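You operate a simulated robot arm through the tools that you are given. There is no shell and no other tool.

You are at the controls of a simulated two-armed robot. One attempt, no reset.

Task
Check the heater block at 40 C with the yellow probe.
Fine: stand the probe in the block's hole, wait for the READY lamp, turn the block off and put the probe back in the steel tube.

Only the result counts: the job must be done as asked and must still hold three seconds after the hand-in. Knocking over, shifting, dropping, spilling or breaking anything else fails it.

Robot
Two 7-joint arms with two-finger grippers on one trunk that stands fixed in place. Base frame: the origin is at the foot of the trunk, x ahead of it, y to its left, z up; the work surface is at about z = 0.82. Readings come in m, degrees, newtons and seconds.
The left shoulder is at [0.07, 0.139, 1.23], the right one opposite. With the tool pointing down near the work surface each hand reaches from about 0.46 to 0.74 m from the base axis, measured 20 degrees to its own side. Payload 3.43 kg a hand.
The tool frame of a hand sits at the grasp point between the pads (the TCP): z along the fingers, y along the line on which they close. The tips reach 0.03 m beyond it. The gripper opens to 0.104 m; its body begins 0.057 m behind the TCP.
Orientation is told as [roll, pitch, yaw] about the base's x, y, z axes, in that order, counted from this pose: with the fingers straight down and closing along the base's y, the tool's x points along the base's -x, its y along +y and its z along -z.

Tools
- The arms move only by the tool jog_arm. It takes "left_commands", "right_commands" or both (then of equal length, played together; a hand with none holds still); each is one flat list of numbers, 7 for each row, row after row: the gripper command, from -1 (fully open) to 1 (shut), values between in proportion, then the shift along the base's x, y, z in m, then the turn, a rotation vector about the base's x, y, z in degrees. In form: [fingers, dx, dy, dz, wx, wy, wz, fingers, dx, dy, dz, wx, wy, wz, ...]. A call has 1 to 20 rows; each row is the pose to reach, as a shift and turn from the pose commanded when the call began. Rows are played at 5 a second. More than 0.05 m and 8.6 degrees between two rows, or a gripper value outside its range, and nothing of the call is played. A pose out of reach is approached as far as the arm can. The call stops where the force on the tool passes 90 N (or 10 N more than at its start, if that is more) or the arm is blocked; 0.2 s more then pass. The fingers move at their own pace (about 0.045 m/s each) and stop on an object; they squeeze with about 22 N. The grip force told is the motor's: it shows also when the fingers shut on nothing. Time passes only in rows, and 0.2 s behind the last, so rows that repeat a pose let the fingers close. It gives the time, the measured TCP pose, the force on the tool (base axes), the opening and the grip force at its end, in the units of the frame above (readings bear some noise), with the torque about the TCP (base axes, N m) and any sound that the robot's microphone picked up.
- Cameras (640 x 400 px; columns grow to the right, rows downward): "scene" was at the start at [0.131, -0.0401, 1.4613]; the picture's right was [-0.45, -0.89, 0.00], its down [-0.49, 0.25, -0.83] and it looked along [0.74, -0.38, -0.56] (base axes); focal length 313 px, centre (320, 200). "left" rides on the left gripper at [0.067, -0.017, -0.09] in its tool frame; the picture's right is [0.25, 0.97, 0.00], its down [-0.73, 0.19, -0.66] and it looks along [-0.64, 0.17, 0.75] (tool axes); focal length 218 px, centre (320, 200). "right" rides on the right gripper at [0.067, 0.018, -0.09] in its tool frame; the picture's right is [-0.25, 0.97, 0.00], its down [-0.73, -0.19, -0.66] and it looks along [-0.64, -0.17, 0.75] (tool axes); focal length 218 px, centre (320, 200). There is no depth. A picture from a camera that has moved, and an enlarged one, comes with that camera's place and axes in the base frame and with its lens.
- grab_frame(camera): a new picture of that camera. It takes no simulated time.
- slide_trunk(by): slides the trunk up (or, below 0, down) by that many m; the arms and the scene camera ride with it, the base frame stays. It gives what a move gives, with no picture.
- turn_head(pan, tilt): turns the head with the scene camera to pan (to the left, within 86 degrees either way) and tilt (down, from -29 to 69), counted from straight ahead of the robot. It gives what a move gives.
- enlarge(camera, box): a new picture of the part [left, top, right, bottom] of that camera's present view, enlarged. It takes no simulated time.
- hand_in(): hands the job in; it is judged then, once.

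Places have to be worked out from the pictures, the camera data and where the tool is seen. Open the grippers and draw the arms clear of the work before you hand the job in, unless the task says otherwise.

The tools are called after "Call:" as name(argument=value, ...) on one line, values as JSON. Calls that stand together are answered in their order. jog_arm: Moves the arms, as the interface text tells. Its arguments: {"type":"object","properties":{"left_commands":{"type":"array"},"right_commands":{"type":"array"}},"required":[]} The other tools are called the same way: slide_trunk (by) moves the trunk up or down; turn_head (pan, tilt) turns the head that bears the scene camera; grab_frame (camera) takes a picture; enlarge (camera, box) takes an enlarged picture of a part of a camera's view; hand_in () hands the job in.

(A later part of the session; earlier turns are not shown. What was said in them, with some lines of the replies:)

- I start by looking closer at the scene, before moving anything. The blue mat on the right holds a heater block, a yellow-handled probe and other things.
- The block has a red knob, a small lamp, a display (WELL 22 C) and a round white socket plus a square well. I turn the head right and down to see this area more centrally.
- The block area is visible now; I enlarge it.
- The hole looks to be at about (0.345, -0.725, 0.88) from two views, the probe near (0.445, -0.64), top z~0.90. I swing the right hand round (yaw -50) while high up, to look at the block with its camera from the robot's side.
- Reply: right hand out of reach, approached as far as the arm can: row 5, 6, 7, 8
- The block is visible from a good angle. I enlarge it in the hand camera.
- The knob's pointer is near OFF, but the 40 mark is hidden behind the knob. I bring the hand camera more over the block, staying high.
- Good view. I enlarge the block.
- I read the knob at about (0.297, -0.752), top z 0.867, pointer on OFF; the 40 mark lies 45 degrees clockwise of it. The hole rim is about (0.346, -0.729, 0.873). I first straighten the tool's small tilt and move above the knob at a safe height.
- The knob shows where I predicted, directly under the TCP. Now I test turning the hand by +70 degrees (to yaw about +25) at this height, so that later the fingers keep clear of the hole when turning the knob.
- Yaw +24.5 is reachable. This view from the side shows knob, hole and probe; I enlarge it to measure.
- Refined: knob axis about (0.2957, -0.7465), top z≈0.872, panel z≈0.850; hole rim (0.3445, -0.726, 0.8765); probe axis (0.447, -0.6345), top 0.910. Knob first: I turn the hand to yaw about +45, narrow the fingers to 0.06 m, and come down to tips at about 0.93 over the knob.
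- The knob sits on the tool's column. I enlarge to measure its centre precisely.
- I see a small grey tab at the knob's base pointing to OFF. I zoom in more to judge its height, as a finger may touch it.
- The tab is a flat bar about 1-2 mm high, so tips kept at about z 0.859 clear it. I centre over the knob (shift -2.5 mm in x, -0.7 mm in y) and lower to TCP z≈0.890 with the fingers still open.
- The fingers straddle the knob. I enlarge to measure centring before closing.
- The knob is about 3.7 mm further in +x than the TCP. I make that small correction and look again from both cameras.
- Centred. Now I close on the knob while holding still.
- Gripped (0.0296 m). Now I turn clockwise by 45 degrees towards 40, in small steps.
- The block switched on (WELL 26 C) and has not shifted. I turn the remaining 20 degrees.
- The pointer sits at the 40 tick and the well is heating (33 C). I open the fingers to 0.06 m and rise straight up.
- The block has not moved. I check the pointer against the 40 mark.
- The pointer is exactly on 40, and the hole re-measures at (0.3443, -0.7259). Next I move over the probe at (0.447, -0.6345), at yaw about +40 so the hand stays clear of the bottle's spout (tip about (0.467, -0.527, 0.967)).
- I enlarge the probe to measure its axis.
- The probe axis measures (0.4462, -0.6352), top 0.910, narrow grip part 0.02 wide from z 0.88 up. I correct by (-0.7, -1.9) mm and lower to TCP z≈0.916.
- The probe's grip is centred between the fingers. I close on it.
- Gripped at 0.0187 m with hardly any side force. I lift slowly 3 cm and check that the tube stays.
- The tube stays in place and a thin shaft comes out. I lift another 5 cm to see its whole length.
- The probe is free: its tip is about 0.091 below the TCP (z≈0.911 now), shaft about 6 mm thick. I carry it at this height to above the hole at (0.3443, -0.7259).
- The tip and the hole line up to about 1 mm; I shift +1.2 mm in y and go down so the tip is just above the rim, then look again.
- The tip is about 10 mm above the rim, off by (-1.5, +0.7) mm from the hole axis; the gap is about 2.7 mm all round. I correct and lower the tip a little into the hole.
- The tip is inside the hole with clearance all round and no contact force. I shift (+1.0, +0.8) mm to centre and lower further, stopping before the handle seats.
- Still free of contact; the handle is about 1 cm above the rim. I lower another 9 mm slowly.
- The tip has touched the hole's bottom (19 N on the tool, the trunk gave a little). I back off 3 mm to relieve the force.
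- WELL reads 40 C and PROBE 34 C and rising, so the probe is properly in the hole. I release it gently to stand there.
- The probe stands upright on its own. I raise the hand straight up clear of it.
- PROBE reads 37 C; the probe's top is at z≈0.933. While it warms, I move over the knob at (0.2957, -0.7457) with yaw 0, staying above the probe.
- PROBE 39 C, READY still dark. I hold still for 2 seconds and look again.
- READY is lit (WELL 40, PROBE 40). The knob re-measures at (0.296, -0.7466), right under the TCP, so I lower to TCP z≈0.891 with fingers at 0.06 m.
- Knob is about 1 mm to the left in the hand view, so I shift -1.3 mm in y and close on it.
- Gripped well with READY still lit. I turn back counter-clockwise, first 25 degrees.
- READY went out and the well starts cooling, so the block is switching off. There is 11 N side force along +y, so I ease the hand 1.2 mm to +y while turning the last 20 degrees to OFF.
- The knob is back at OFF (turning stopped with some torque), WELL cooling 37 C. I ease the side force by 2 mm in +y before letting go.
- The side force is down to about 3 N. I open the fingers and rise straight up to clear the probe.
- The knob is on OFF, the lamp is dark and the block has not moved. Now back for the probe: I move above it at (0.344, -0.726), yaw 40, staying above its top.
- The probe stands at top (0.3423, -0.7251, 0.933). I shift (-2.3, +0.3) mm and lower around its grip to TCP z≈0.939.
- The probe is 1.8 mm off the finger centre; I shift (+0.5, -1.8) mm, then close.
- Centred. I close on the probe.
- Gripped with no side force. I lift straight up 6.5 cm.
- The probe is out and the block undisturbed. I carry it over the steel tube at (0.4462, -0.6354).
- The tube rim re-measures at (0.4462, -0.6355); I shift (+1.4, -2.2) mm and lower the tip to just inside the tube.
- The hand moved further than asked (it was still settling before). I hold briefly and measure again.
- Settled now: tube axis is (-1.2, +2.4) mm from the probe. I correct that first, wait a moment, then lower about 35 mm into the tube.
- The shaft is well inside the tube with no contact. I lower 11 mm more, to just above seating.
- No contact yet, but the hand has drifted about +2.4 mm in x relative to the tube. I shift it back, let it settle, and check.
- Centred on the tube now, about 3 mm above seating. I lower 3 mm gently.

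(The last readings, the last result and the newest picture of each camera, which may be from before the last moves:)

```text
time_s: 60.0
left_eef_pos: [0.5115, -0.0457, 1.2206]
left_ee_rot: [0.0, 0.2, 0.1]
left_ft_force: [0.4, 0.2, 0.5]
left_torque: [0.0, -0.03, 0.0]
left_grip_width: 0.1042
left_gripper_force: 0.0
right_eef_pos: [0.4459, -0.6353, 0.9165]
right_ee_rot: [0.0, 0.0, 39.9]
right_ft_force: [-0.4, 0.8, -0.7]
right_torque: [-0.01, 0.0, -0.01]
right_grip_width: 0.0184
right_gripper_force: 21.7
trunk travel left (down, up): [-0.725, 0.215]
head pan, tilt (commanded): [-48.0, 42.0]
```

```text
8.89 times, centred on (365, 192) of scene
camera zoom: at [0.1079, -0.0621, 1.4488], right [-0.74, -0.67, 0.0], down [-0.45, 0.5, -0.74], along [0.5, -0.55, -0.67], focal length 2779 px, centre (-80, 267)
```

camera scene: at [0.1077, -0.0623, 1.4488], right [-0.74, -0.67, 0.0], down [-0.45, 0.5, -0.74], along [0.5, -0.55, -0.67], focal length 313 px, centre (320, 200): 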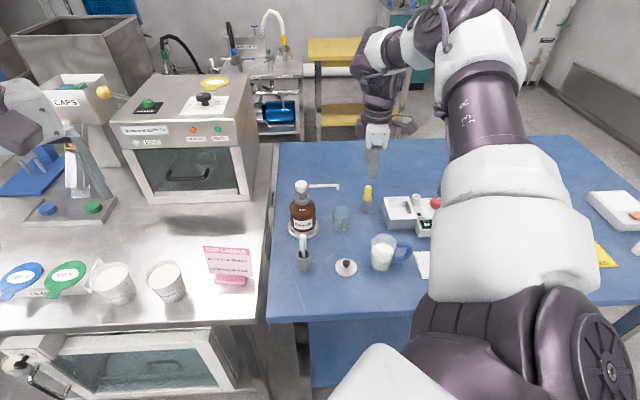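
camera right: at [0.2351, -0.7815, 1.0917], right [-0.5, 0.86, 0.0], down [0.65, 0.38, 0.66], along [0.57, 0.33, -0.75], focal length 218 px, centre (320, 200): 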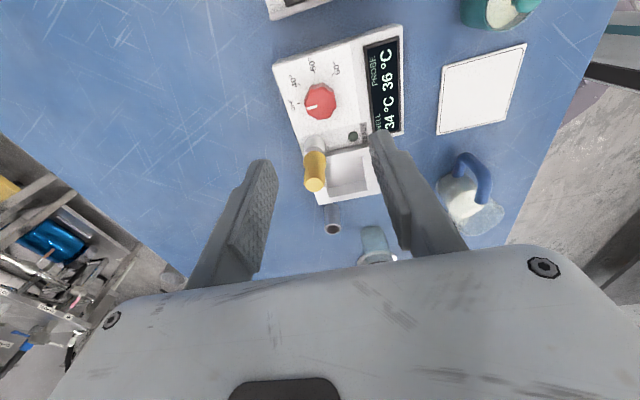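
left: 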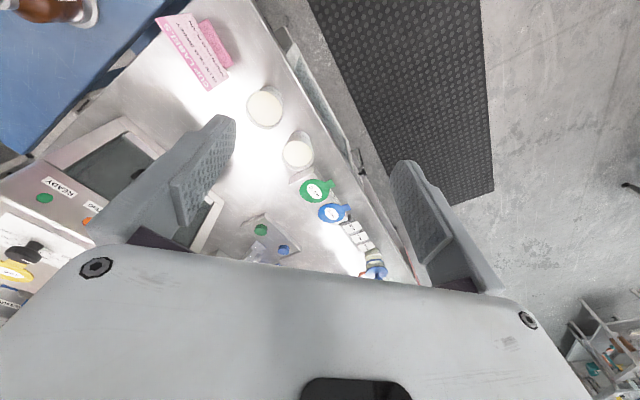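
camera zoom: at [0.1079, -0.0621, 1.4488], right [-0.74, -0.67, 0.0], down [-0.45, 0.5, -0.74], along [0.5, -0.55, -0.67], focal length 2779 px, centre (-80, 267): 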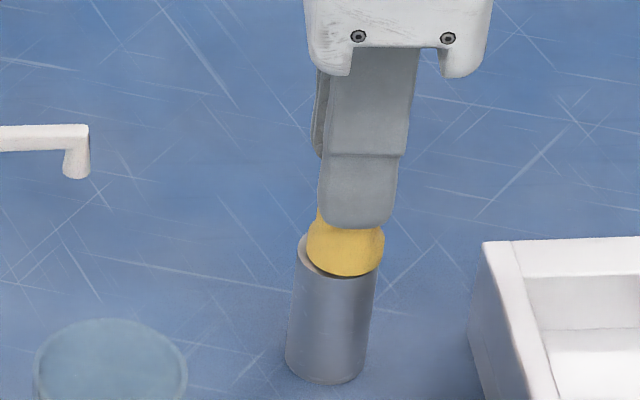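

Almost seated. I nudge (+1.0, +0.6) mm and lower another 1.5 mm.

Call:
jog_arm(right_commands=[1, 0.001, 0.0006, 0, 0, 0, 0, 1, 0.001, 0.0006, -0.0005, 0, 0, 0, 1, 0.001, 0.0006, -0.001, 0, 0, 0, 1, 0.001, 0.0006, -0.0015, 0, 0, 0, 1, 0.001, 0.0006, -0.0015, 0, 0, 0])

Call:
enlarge(camera="right", box=[260, 80, 380, 155])

Call:
enlarge(camera="scene", box=[335, 170, 395, 215])

```text
time_s: 61.2
left_eef_pos: [0.5103, -0.0446, 1.2216]
left_ee_rot: [-0.1, 0.1, 0.1]
left_ft_force: [0.4, -0.8, 1.0]
left_torque: [-0.01, 0.02, 0.0]
left_grip_width: 0.1041
left_gripper_force: 0.0
right_eef_pos: [0.4449, -0.6349, 0.9156]
right_ee_rot: [0.0, 0.0, 39.9]
right_ft_force: [-0.5, -0.4, 4.0]
right_torque: [-0.04, 0.04, 0.01]
right_grip_width: 0.0182
right_gripper_force: 22.3
trunk travel left (down, up): [-0.725, 0.215]
head pan, tilt (commanded): [-48.0, 42.0]
```

```text
5.33 times, centred on (320, 118) of right
camera zoom: at [0.3828, -0.6642, 1.0068], right [-0.43, 0.9, 0.0], down [0.68, 0.32, 0.66], along [0.59, 0.28, -0.75], focal length 1164 px, centre (320, 640)
```

zoom: 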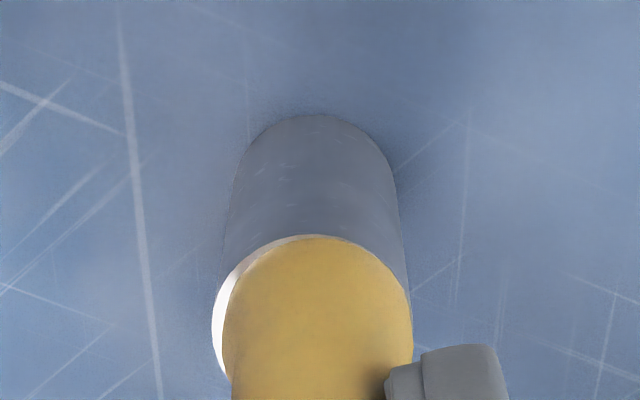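

```text
8.89 times, centred on (365, 192) of scene
camera zoom: at [0.1075, -0.0617, 1.4489], right [-0.74, -0.67, 0.0], down [-0.45, 0.5, -0.74], along [0.5, -0.55, -0.67], focal length 2779 px, centre (-80, 267)
```

zoom: 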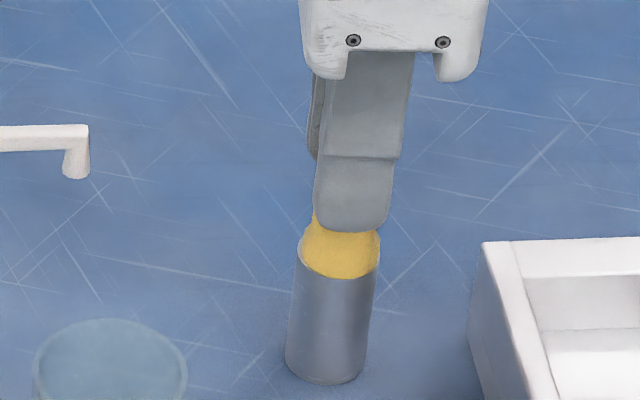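

Contact: 4 N upwards, the handle sits on the tube's rim as it did at the start. I open the fingers gently.

Call:
jog_arm(right_commands=[0.5, 0, 0, 0.0003, 0, 0, 0, 0.2, 0, 0, 0.0003, 0, 0, 0, -0.15, 0, 0, 0.0003, 0, 0, 0, -0.15, 0, 0, 0.0003, 0, 0, 0, -0.15, 0, 0, 0.0003, 0, 0, 0])

Call:
enlarge(camera="right", box=[230, 100, 410, 250])

Call:
enlarge(camera="scene", box=[335, 170, 395, 215])

```text
time_s: 62.4
left_eef_pos: [0.5106, -0.0451, 1.2205]
left_ee_rot: [0.0, 0.0, 0.1]
left_ft_force: [0.5, -0.2, -0.1]
left_torque: [-0.05, 0.0, 0.0]
left_grip_width: 0.1041
left_gripper_force: 0.1
right_eef_pos: [0.4459, -0.6342, 0.9157]
right_ee_rot: [0.2, 0.0, 39.8]
right_ft_force: [-0.2, -1.8, -0.6]
right_torque: [0.03, -0.04, 0.0]
right_grip_width: 0.0596
right_gripper_force: 0.1
trunk travel left (down, up): [-0.725, 0.215]
head pan, tilt (commanded): [-48.0, 42.0]
```

```text
2.67 times, centred on (320, 175) of right
camera zoom: at [0.3827, -0.6641, 1.0069], right [-0.43, 0.9, 0.0], down [0.68, 0.32, 0.66], along [0.59, 0.28, -0.75], focal length 582 px, centre (320, 267)
```

zoom: 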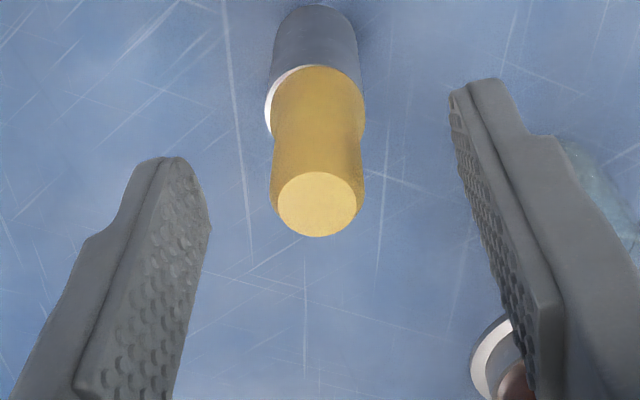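

```text
8.89 times, centred on (365, 192) of scene
camera zoom: at [0.1078, -0.062, 1.4488], right [-0.74, -0.67, 0.0], down [-0.45, 0.5, -0.74], along [0.5, -0.55, -0.67], focal length 2779 px, centre (-80, 267)
```

zoom: 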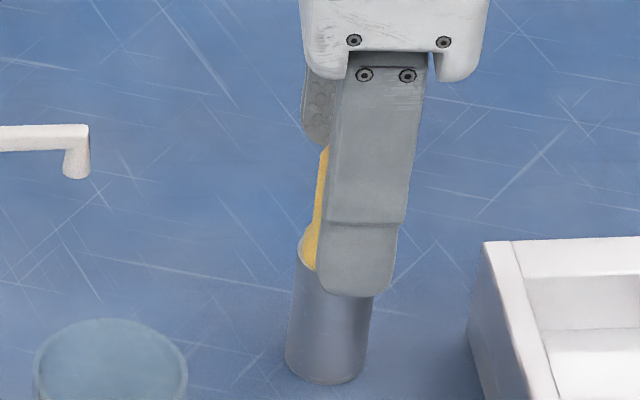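

The probe stands seated in the tube, free of the fingers. I rise straight up 12 cm.

Call:
jog_arm(right_commands=[-0.15, 0, 0, 0.012, 0, 0, 0, -0.15, 0, 0, 0.035, 0, 0, 0, -0.15, 0, 0, 0.07, 0, 0, 0, -0.15, 0, 0, 0.105, 0, 0, 0, -0.15, 0, 0, 0.14, 0, 0, 0, -0.15, 0, 0, 0.14, 0, 0, 0])

Call:
grab_frame(camera="right")

Call:
grab_frame(camera="scene")

Call:
enlarge(camera="scene", box=[335, 170, 395, 215])

```text
time_s: 63.8
left_eef_pos: [0.5102, -0.0451, 1.2204]
left_ee_rot: [-0.1, 0.0, 0.1]
left_ft_force: [-0.3, 0.2, -0.1]
left_torque: [-0.01, -0.01, 0.01]
left_grip_width: 0.1043
left_gripper_force: 0.0
right_eef_pos: [0.4453, -0.633, 1.0549]
right_ee_rot: [0.0, 0.0, 39.9]
right_ft_force: [-0.6, 0.4, -0.3]
right_torque: [0.03, 0.0, 0.02]
right_grip_width: 0.0598
right_gripper_force: 0.0
trunk travel left (down, up): [-0.725, 0.215]
head pan, tilt (commanded): [-48.0, 42.0]
```

```text
taken
camera right: at [0.3818, -0.6617, 1.146], right [-0.43, 0.9, 0.0], down [0.68, 0.32, 0.66], along [0.59, 0.28, -0.75], focal length 218 px, centre (320, 200)
```

right: 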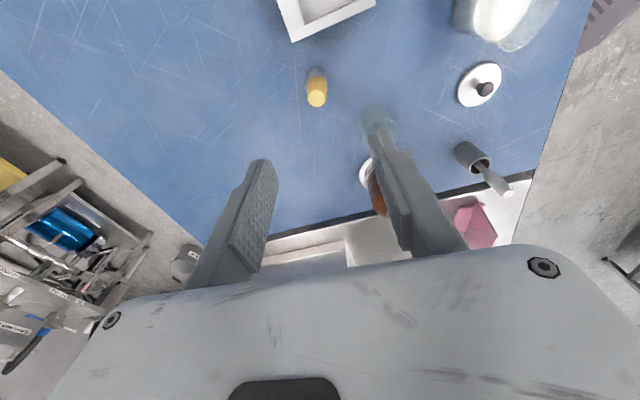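

```text
taken
camera scene: at [0.1081, -0.0625, 1.4487], right [-0.74, -0.67, 0.0], down [-0.45, 0.5, -0.74], along [0.5, -0.55, -0.67], focal length 313 px, centre (320, 200)
```

scene: 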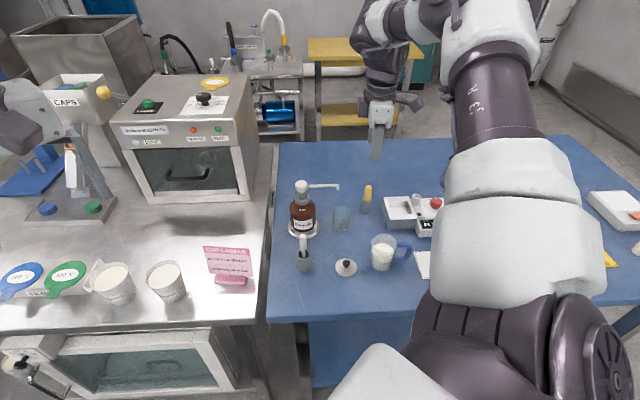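

```text
8.89 times, centred on (365, 192) of scene
camera zoom: at [0.1081, -0.0625, 1.4487], right [-0.74, -0.67, 0.0], down [-0.45, 0.5, -0.74], along [0.5, -0.55, -0.67], focal length 2779 px, centre (-80, 267)
```

zoom: 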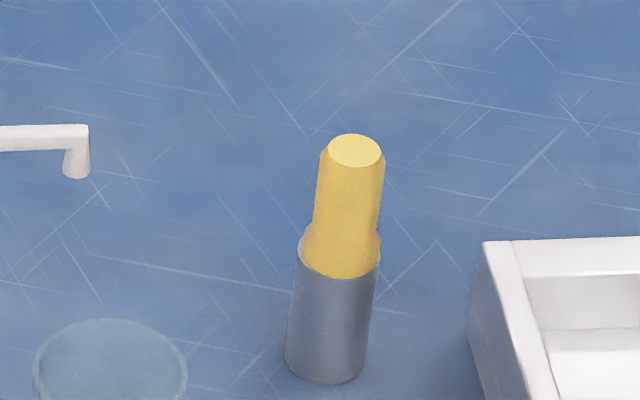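

The probe is back in the steel tube as before. I raise the arm, open the gripper fully and draw it back to its starting place, well above everything.

Call:
jog_arm(right_commands=[-0.15, 0, 0, 0.04, 0, 0, 0, -0.15, 0, 0, 0.08, 0, 0, 0, -0.15, 0, 0, 0.11, 0, 0, -4, -0.4, -0.01, 0.025, 0.115, 0, 0, -10, -0.6, -0.025, 0.055, 0.115, 0, 0, -17, -0.8, -0.045, 0.09, 0.115, 0, 0, -24, -1, -0.065, 0.125, 0.115, 0, 0, -31, -1, -0.085, 0.16, 0.115, 0, 0, -37, -1, -0.105, 0.195, 0.115, 0, 0, -40, -1, -0.115, 0.225, 0.115, 0, 0, -40, -1, -0.115, 0.225, 0.115, 0, 0, -40, -1, -0.115, 0.225, 0.115, 0, 0, -40])

Call:
grab_frame(camera="scene")

Call:
enlarge(camera="scene", box=[350, 170, 470, 245])

Call:
enlarge(camera="scene", box=[270, 170, 400, 290])

Call:
grab_frame(camera="right")

```text
time_s: 66.4
left_eef_pos: [0.5101, -0.045, 1.2212]
left_ee_rot: [0.1, 0.1, 0.0]
left_ft_force: [-0.4, -0.8, 0.8]
left_torque: [-0.02, -0.02, 0.02]
left_grip_width: 0.104
left_gripper_force: 0.1
right_eef_pos: [0.3315, -0.4114, 1.1703]
right_ee_rot: [0.1, 0.0, -0.2]
right_ft_force: [-0.4, -0.6, -0.2]
right_torque: [0.01, 0.04, 0.02]
right_grip_width: 0.104
right_gripper_force: 0.2
trunk travel left (down, up): [-0.725, 0.215]
head pan, tilt (commanded): [-48.0, 42.0]
```

```text
taken
camera scene: at [0.1078, -0.0624, 1.4488], right [-0.74, -0.67, 0.0], down [-0.45, 0.5, -0.74], along [0.5, -0.55, -0.67], focal length 313 px, centre (320, 200)
```

scene: 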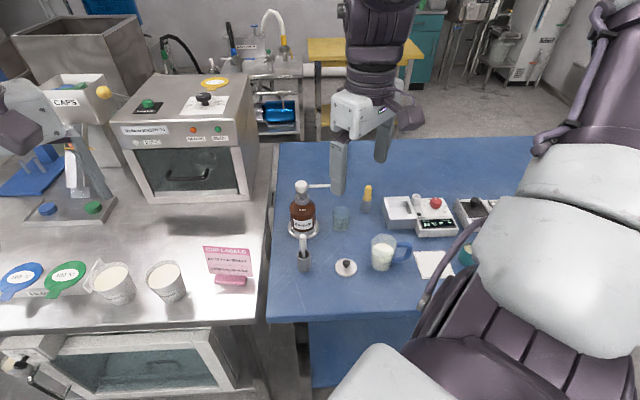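

```text
5.33 times, centred on (410, 208) of scene
camera zoom: at [0.1078, -0.0624, 1.4488], right [-0.74, -0.67, 0.0], down [-0.45, 0.5, -0.74], along [0.5, -0.55, -0.67], focal length 1667 px, centre (-160, 160)
```

zoom: 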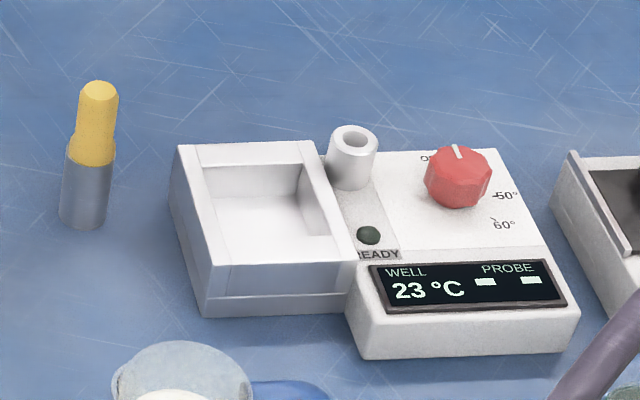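

```text
3.33 times, centred on (335, 230) of scene
camera zoom: at [0.1078, -0.0624, 1.4488], right [-0.74, -0.67, 0.0], down [-0.45, 0.5, -0.74], along [0.5, -0.55, -0.67], focal length 1042 px, centre (270, 100)
```

zoom: 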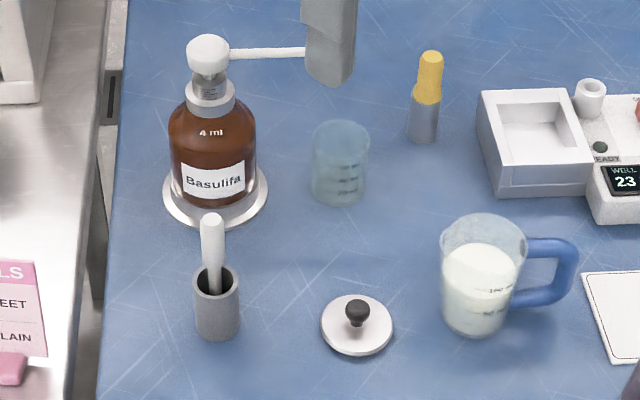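

```text
taken
camera right: at [0.2642, -0.3931, 1.2617], right [0.26, 0.97, 0.0], down [0.73, -0.19, 0.66], along [0.64, -0.17, -0.75], focal length 218 px, centre (320, 200)
```

right: 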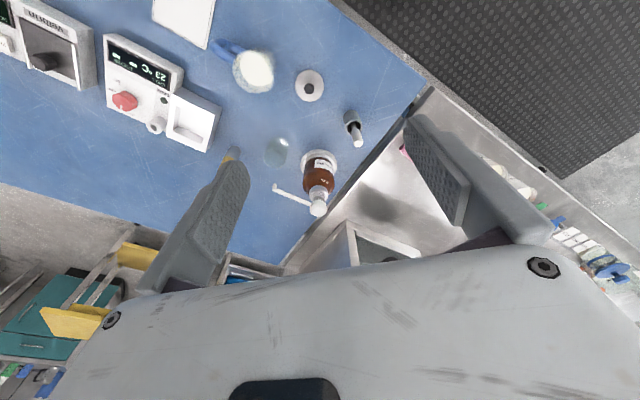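

The probe stands in the steel tube and the knob is on OFF. The READY lamp is dark, the well has cooled to 23 C, and nothing else has moved. Both hands are open and clear, so I hand in the job.

Call:
hand_in()

```text
The job is handed in.
```

I checked the heater block at 40 C with the yellow probe and handed the job in; the hand-in returned no verdict.

- **Heating:** I turned the knob from OFF to 40 and stood the probe in the block's hole. The display reached WELL 40 C and PROBE 40 C, and the READY lamp lit.
- **Switching off:** I turned the knob back to OFF. The lamp went out, and the well had cooled to 23 C by the last picture.
- **Probe:** It is back in the steel tube, seated on the rim as it was at the start.
- **Surroundings:** The before and after pictures show the block, tube, bottle, beaker and other items in the same places. Both grippers are open and the arms are clear of the work.

When the probe touched the bottom of the hole, the tool felt about 19 N for a moment. I backed off straight away, and the block did not visibly move.
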